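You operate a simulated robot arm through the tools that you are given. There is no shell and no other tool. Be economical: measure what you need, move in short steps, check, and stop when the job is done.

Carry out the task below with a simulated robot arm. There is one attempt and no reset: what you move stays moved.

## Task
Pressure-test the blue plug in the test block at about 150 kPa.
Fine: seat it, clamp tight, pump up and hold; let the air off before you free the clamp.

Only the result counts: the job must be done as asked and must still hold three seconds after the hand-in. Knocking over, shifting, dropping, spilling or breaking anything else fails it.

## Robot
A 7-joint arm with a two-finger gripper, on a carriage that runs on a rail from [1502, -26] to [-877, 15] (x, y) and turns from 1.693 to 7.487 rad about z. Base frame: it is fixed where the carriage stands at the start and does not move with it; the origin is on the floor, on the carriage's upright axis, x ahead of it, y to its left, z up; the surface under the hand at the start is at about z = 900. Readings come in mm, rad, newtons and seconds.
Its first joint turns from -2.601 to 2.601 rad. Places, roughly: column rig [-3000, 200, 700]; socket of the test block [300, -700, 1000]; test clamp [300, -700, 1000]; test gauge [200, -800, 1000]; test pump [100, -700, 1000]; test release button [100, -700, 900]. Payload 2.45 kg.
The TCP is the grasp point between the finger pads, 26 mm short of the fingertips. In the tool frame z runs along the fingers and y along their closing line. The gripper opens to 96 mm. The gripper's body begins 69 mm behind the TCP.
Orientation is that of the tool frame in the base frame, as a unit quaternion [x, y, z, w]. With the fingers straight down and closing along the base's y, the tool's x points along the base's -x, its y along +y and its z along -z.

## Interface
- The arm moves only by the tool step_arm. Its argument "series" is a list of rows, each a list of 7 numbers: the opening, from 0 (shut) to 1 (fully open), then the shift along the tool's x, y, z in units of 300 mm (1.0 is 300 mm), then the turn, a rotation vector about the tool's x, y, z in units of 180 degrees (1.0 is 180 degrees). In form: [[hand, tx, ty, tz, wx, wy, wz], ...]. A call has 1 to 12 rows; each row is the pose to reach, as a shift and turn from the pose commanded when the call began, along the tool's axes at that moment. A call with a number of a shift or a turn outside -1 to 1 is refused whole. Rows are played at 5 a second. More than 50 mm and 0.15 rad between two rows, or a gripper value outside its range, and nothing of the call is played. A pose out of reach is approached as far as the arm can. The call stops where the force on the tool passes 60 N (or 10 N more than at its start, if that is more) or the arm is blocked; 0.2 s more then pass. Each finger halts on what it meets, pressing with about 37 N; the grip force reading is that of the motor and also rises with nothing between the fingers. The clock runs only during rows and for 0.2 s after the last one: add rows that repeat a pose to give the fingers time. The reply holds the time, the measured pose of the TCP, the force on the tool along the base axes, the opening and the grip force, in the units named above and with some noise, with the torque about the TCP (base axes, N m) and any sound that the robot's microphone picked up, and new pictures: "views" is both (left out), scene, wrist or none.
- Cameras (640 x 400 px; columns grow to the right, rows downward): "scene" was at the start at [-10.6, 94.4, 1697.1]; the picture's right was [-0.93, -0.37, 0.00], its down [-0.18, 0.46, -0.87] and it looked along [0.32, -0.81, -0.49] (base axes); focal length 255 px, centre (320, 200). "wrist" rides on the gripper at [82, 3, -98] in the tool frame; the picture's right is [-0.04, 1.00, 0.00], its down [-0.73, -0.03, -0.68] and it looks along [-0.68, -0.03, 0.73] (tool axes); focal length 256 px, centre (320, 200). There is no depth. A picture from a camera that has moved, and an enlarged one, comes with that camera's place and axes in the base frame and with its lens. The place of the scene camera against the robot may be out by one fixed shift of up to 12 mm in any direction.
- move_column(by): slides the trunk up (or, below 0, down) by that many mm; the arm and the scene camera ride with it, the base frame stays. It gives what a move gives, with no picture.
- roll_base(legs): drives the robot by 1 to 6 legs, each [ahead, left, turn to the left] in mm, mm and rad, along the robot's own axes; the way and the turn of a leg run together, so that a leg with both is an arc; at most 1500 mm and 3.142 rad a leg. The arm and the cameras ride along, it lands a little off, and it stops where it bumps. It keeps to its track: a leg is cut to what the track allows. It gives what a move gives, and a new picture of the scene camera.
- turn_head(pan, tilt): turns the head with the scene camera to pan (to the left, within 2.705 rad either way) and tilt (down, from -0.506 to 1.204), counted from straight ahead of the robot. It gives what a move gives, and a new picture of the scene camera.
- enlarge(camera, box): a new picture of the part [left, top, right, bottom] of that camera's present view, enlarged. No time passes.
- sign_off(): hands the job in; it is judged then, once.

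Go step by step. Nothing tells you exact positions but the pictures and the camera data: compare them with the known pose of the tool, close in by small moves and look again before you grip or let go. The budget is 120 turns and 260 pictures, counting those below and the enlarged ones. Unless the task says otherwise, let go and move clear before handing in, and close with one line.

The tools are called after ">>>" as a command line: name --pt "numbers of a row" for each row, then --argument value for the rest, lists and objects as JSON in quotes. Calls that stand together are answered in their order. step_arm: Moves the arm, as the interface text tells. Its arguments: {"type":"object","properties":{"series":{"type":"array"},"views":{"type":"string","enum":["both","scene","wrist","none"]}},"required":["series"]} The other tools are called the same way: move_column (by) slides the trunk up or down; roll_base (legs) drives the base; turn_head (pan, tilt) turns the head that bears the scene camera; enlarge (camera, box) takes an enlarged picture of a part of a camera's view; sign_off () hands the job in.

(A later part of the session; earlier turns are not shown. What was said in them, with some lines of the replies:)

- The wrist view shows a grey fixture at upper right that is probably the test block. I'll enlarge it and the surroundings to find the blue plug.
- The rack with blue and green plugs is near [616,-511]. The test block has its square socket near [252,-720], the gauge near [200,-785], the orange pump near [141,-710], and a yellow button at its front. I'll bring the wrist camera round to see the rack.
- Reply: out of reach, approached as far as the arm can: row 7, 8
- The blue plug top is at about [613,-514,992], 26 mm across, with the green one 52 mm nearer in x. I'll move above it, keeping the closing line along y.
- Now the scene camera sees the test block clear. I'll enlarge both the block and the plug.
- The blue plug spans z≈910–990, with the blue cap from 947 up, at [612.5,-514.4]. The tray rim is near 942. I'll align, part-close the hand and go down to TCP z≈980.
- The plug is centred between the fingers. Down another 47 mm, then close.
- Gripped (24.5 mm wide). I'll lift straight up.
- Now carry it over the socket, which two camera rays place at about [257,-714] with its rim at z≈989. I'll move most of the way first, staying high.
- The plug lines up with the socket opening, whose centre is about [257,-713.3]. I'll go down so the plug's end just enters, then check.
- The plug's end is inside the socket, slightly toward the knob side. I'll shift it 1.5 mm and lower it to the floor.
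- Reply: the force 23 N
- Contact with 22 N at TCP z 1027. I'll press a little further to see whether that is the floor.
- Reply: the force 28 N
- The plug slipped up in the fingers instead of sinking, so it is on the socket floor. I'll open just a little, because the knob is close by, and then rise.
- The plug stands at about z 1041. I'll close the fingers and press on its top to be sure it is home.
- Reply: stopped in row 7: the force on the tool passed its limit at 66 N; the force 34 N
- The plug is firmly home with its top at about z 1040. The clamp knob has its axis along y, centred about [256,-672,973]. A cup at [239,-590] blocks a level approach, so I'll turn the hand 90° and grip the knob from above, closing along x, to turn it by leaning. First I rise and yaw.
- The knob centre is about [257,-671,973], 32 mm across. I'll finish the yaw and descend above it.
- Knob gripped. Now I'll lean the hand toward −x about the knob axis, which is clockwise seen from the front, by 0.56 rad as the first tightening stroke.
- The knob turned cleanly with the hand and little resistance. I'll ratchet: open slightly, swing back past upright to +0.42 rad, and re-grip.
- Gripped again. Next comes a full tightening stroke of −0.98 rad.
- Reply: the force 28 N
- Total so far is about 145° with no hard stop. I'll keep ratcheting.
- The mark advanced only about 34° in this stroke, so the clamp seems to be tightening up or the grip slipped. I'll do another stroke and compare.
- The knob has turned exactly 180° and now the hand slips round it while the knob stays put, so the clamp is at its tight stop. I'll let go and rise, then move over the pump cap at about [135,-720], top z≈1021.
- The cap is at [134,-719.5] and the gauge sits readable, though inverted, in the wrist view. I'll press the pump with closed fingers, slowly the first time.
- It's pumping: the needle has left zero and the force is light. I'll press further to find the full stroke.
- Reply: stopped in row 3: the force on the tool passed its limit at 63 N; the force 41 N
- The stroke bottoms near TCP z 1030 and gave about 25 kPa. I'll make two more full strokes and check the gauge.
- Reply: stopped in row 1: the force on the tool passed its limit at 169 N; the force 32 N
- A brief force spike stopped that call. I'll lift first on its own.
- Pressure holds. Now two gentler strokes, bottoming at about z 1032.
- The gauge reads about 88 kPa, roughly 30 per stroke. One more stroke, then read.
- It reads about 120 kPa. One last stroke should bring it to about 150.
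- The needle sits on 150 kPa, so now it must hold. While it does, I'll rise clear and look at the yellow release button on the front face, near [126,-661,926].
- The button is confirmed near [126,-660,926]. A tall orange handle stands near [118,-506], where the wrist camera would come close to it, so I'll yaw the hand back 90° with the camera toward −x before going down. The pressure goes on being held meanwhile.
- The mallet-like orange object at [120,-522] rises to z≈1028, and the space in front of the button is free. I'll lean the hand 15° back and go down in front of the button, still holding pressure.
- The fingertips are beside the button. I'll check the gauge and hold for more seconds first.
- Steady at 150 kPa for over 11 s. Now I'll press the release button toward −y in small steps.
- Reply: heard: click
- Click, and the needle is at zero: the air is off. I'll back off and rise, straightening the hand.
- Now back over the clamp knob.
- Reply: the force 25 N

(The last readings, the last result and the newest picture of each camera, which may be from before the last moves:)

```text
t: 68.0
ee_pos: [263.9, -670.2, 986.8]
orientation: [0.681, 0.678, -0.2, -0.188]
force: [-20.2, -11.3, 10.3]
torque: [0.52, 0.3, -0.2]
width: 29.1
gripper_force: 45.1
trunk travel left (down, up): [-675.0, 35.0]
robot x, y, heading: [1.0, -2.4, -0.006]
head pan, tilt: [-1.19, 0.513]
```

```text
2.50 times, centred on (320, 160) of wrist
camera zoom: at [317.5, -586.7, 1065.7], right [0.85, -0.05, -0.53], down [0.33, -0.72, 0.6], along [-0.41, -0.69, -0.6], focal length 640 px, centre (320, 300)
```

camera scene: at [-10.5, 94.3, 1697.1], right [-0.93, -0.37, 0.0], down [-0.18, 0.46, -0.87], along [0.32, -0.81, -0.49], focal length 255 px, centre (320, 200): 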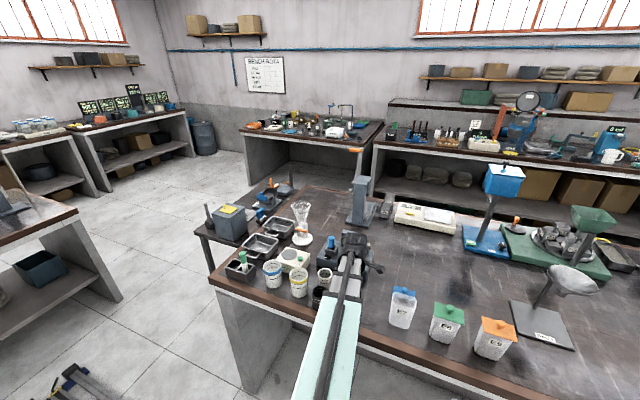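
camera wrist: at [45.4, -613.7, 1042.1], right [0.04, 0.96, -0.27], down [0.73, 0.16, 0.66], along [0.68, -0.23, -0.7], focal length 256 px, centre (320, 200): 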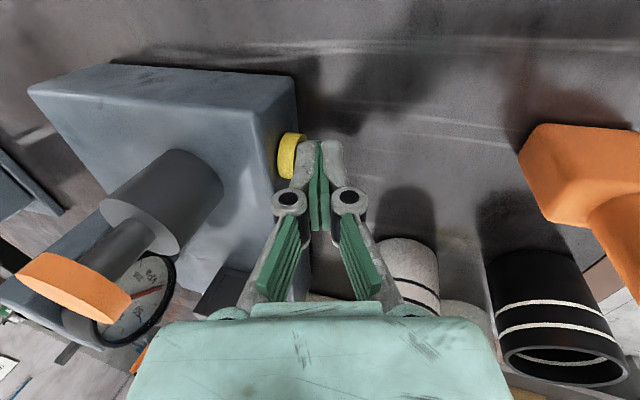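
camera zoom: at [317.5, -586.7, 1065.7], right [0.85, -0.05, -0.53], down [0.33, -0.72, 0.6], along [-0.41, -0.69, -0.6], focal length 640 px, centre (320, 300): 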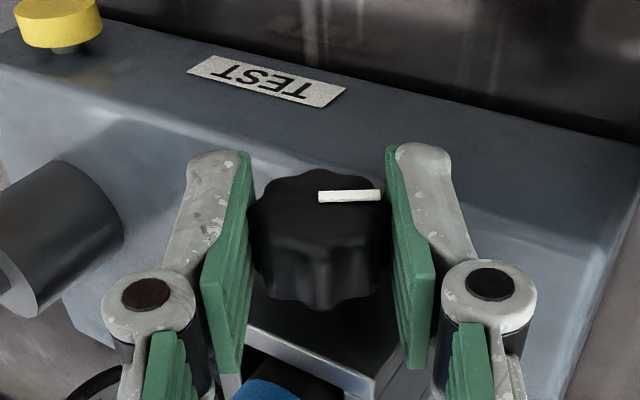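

The knob turns back with the hand. Now I ratchet the other way.

>>> step_arm --pt "0.42 0 0 0 0 0 0" --pt "0.42 0 -0.007 0.0005 -0.0446 0 0" --pt "0.42 0 -0.0138 0.0019 -0.0891 0 0" --pt "0.42 0 -0.0204 0.0043 -0.1337 0 0" --pt "0.42 0 -0.0266 0.0076 -0.1783 0 0" --pt "0.42 0 -0.0322 0.0118 -0.2228 0 0" --pt "0.42 0 -0.0372 0.0166 -0.2674 0 0" --pt "0.42 0 -0.0415 0.0222 -0.3119 0 0" --pt "0.42 0 -0.0415 0.0222 -0.3119 0 0" --pt "0 0 -0.0415 0.0222 -0.3119 0 0" --pt "0 0 -0.0415 0.0222 -0.3119 0 0" --views "none"

>>> step_arm --pt "0 0 0.007 0.0005 0.0446 0 0" --pt "0 0 0.0138 0.0019 0.0891 0 0" --pt "0 0 0.0204 0.0043 0.1337 0 0" --pt "0 0 0.0266 0.0076 0.1783 0 0" --pt "0 0 0.0322 0.0118 0.2228 0 0" --pt "0 0 0.0372 0.0166 0.2674 0 0" --pt "0 0 0.0415 0.0222 0.3119 0 0" --views "none"

>>> enlarge --camera "wrist" --box '[220, 80, 420, 240]'

```text
t: 70.4
ee_pos: [251.9, -671.2, 986.0]
orientation: [0.69, 0.692, 0.143, 0.154]
force: [0.9, 0.7, 5.9]
torque: [0.38, -0.07, -0.72]
width: 28.7
gripper_force: 44.6
trunk travel left (down, up): [-675.0, 35.0]
robot x, y, heading: [-2.0, -0.8, -0.001]
head pan, tilt: [-1.19, 0.513]
```

```text
t: 72.0
ee_pos: [261.8, -671.1, 985.1]
orientation: [0.682, 0.678, -0.2, -0.189]
force: [-22.9, -5.7, 2.1]
torque: [0.06, 0.05, -0.28]
width: 28.6
gripper_force: 45.2
trunk travel left (down, up): [-675.0, 35.0]
robot x, y, heading: [-0.3, -1.2, 0.002]
head pan, tilt: [-1.19, 0.513]
```

```text
2.50 times, centred on (320, 160) of wrist
camera zoom: at [317.1, -586.1, 1065.1], right [0.85, -0.05, -0.53], down [0.33, -0.72, 0.6], along [-0.41, -0.69, -0.6], focal length 640 px, centre (320, 300)
```

zoom: 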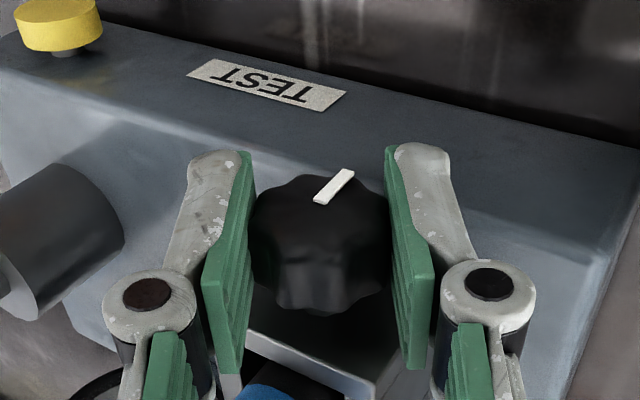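

>>> step_arm --pt "0.42 0 0 0 0 0 0" --pt "0.42 0 -0.007 0.0005 -0.0446 0 0" --pt "0.42 0 -0.0138 0.0019 -0.0891 0 0" --pt "0.42 0 -0.0204 0.0043 -0.1337 0 0" --pt "0.42 0 -0.0266 0.0076 -0.1783 0 0" --pt "0.42 0 -0.0322 0.0118 -0.2228 0 0" --pt "0.42 0 -0.0372 0.0166 -0.2674 0 0" --pt "0.42 0 -0.0415 0.0222 -0.3119 0 0" --pt "0.42 0 -0.0415 0.0222 -0.3119 0 0" --pt "0 0 -0.0415 0.0222 -0.3119 0 0" --pt "0 0 -0.0415 0.0222 -0.3119 0 0" --views "none"

>>> step_arm --pt "0 0 0.007 0.0005 0.0446 0 0" --pt "0 0 0.0138 0.0019 0.0891 0 0" --pt "0 0 0.0204 0.0043 0.1337 0 0" --pt "0 0 0.0266 0.0076 0.1783 0 0" --pt "0 0 0.0322 0.0118 0.2228 0 0" --pt "0 0 0.0372 0.0166 0.2674 0 0" --pt "0 0 0.0415 0.0222 0.3119 0 0" --views "none"

>>> enlarge --camera "wrist" --box '[220, 80, 420, 240]'

```text
t: 74.4
ee_pos: [251.4, -670.1, 987.1]
orientation: [0.69, 0.692, 0.145, 0.153]
force: [-2.8, 1.8, -5.1]
torque: [0.02, 0.06, -0.88]
width: 28.9
gripper_force: 44.9
trunk travel left (down, up): [-675.0, 35.0]
robot x, y, heading: [-0.1, -0.8, 0.002]
head pan, tilt: [-1.19, 0.513]
```

```text
t: 76.0
ee_pos: [262.8, -669.5, 985.7]
orientation: [0.681, 0.678, -0.201, -0.188]
force: [-16.5, -0.4, 5.9]
torque: [0.52, 0.17, -0.24]
width: 28.8
gripper_force: 44.7
trunk travel left (down, up): [-675.0, 35.0]
robot x, y, heading: [-0.2, -1.3, -0.002]
head pan, tilt: [-1.19, 0.513]
```

```text
2.50 times, centred on (320, 160) of wrist
camera zoom: at [317.3, -585.4, 1065.3], right [0.85, -0.05, -0.53], down [0.33, -0.72, 0.6], along [-0.41, -0.69, -0.6], focal length 640 px, centre (320, 300)
```

zoom: 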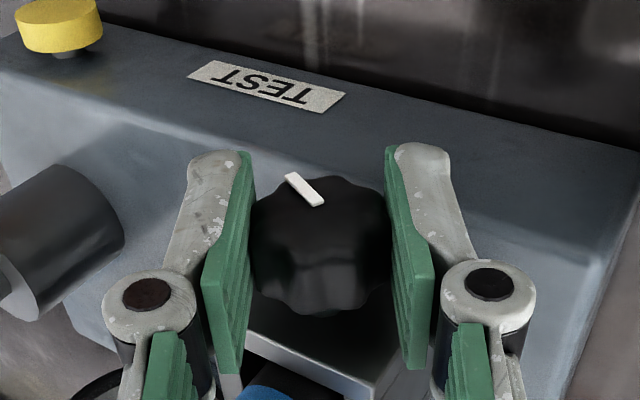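

One more stroke should bring the knob back to its starting mark.

>>> step_arm --pt "0.42 0 0 0 0 0 0" --pt "0.42 0 -0.007 0.0005 -0.0446 0 0" --pt "0.42 0 -0.0138 0.0019 -0.0891 0 0" --pt "0.42 0 -0.0204 0.0043 -0.1337 0 0" --pt "0.42 0 -0.0266 0.0076 -0.1783 0 0" --pt "0.42 0 -0.0322 0.0118 -0.2228 0 0" --pt "0.42 0 -0.0372 0.0166 -0.2674 0 0" --pt "0.42 0 -0.0415 0.0222 -0.3119 0 0" --pt "0.42 0 -0.0415 0.0222 -0.3119 0 0" --pt "0 0 -0.0415 0.0222 -0.3119 0 0" --pt "0 0 -0.0415 0.0222 -0.3119 0 0" --views "none"

>>> step_arm --pt "0 0 0.007 0.0005 0.0446 0 0" --pt "0 0 0.0138 0.0019 0.0891 0 0" --pt "0 0 0.0204 0.0043 0.1337 0 0" --pt "0 0 0.0239 0.006 0.157 0 0" --views "none"

>>> enlarge --camera "wrist" --box '[220, 80, 420, 240]'

```text
t: 78.4
ee_pos: [251.4, -670.6, 984.9]
orientation: [0.691, 0.692, 0.143, 0.153]
force: [-0.4, 1.1, 5.4]
torque: [0.45, -0.04, -0.69]
width: 28.8
gripper_force: 45.0
trunk travel left (down, up): [-675.0, 35.0]
robot x, y, heading: [3.0, -0.8, -0.001]
head pan, tilt: [-1.19, 0.513]
```

```text
t: 79.4
ee_pos: [256.1, -671.4, 986.4]
orientation: [0.707, 0.706, -0.031, -0.019]
force: [-7.2, -0.4, -0.5]
torque: [0.46, -0.22, -0.69]
width: 28.8
gripper_force: 44.9
trunk travel left (down, up): [-675.0, 35.0]
robot x, y, heading: [-2.0, -0.7, -0.004]
head pan, tilt: [-1.19, 0.513]
```

```text
2.50 times, centred on (320, 160) of wrist
camera zoom: at [267.0, -586.0, 1082.3], right [1.0, -0.04, -0.07], down [0.02, -0.72, 0.69], along [-0.08, -0.69, -0.72], focal length 640 px, centre (320, 300)
```

zoom: 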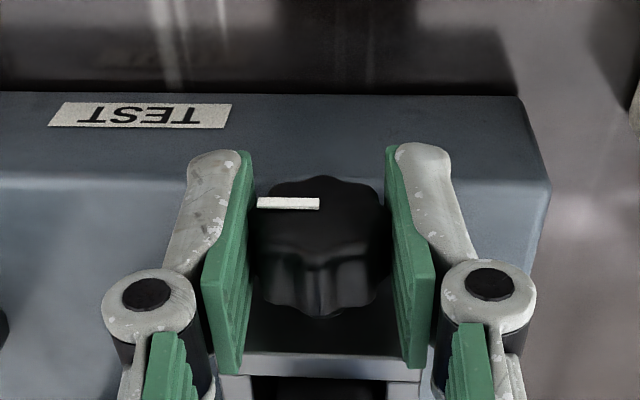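

The mark is back at its starting place, so the clamp is free. I'll let go, rise clear and take a last look.

>>> step_arm --pt "0.5 0 0 0 0 0 0" --pt "0.5 0 0 -0.02 0 0 0" --pt "0.5 0 0 -0.12 0 0 0" --pt "0.5 0 0 -0.28 0 0 0" --pt "0.5 0 0 -0.43 0 0 0" --pt "0.5 0.1 0 -0.55 0 0 0" --pt "0.5 0.1 0 -0.55 0 0 0"

>>> enlarge --camera "wrist" --box '[170, 20, 400, 200]'

```text
t: 81.0
ee_pos: [272.3, -638.3, 1149.9]
orientation: [0.707, 0.706, -0.031, -0.019]
force: [0.1, -0.1, -0.6]
torque: [-0.03, 0.01, 0.02]
width: 47.8
gripper_force: 0.1
trunk travel left (down, up): [-675.0, 35.0]
robot x, y, heading: [-1.0, 1.5, -0.001]
head pan, tilt: [-1.19, 0.513]
camera scene: at [-10.5, 94.9, 1697.0], right [-0.93, -0.37, 0.0], down [-0.18, 0.46, -0.87], along [0.32, -0.81, -0.49], focal length 255 px, centre (320, 200)
camera wrist: at [281.1, -553.2, 1245.4], right [1.0, -0.04, -0.07], down [0.02, -0.72, 0.69], along [-0.08, -0.69, -0.72], focal length 256 px, centre (320, 200)
```

scene: 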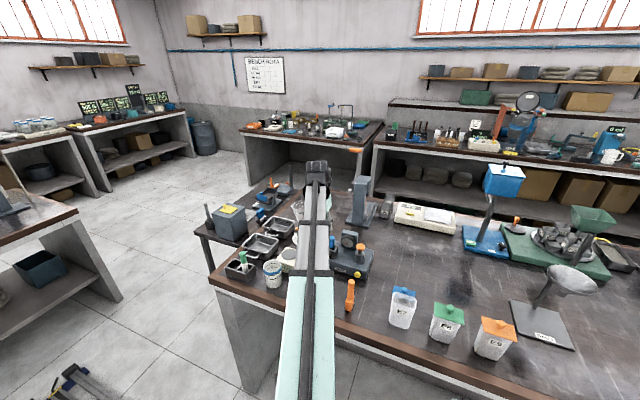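
wrist: 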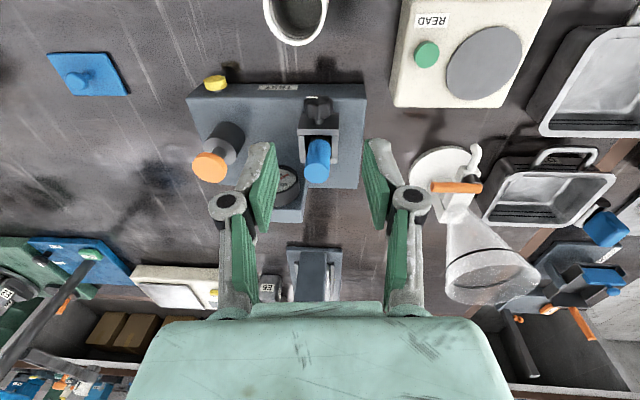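

```text
2.22 times, centred on (285, 110) of wrist
camera zoom: at [281.1, -553.2, 1245.4], right [1.0, -0.04, -0.07], down [0.02, -0.72, 0.69], along [-0.08, -0.69, -0.72], focal length 569 px, centre (398, 400)
```

zoom: 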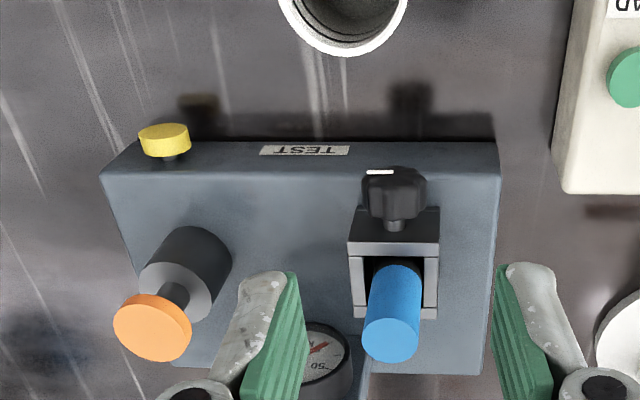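

The needle reads zero, the clamp is free, the plug stands in the socket, and nothing else has moved. I'm handing in now.

>>> sign_off

```text
The job is handed in.
```

I pressure-tested the blue plug at about 150 kPa, and the gauge held steady for about 12 seconds. I let the air off to zero before freeing the clamp, and left the plug standing in the test block socket.
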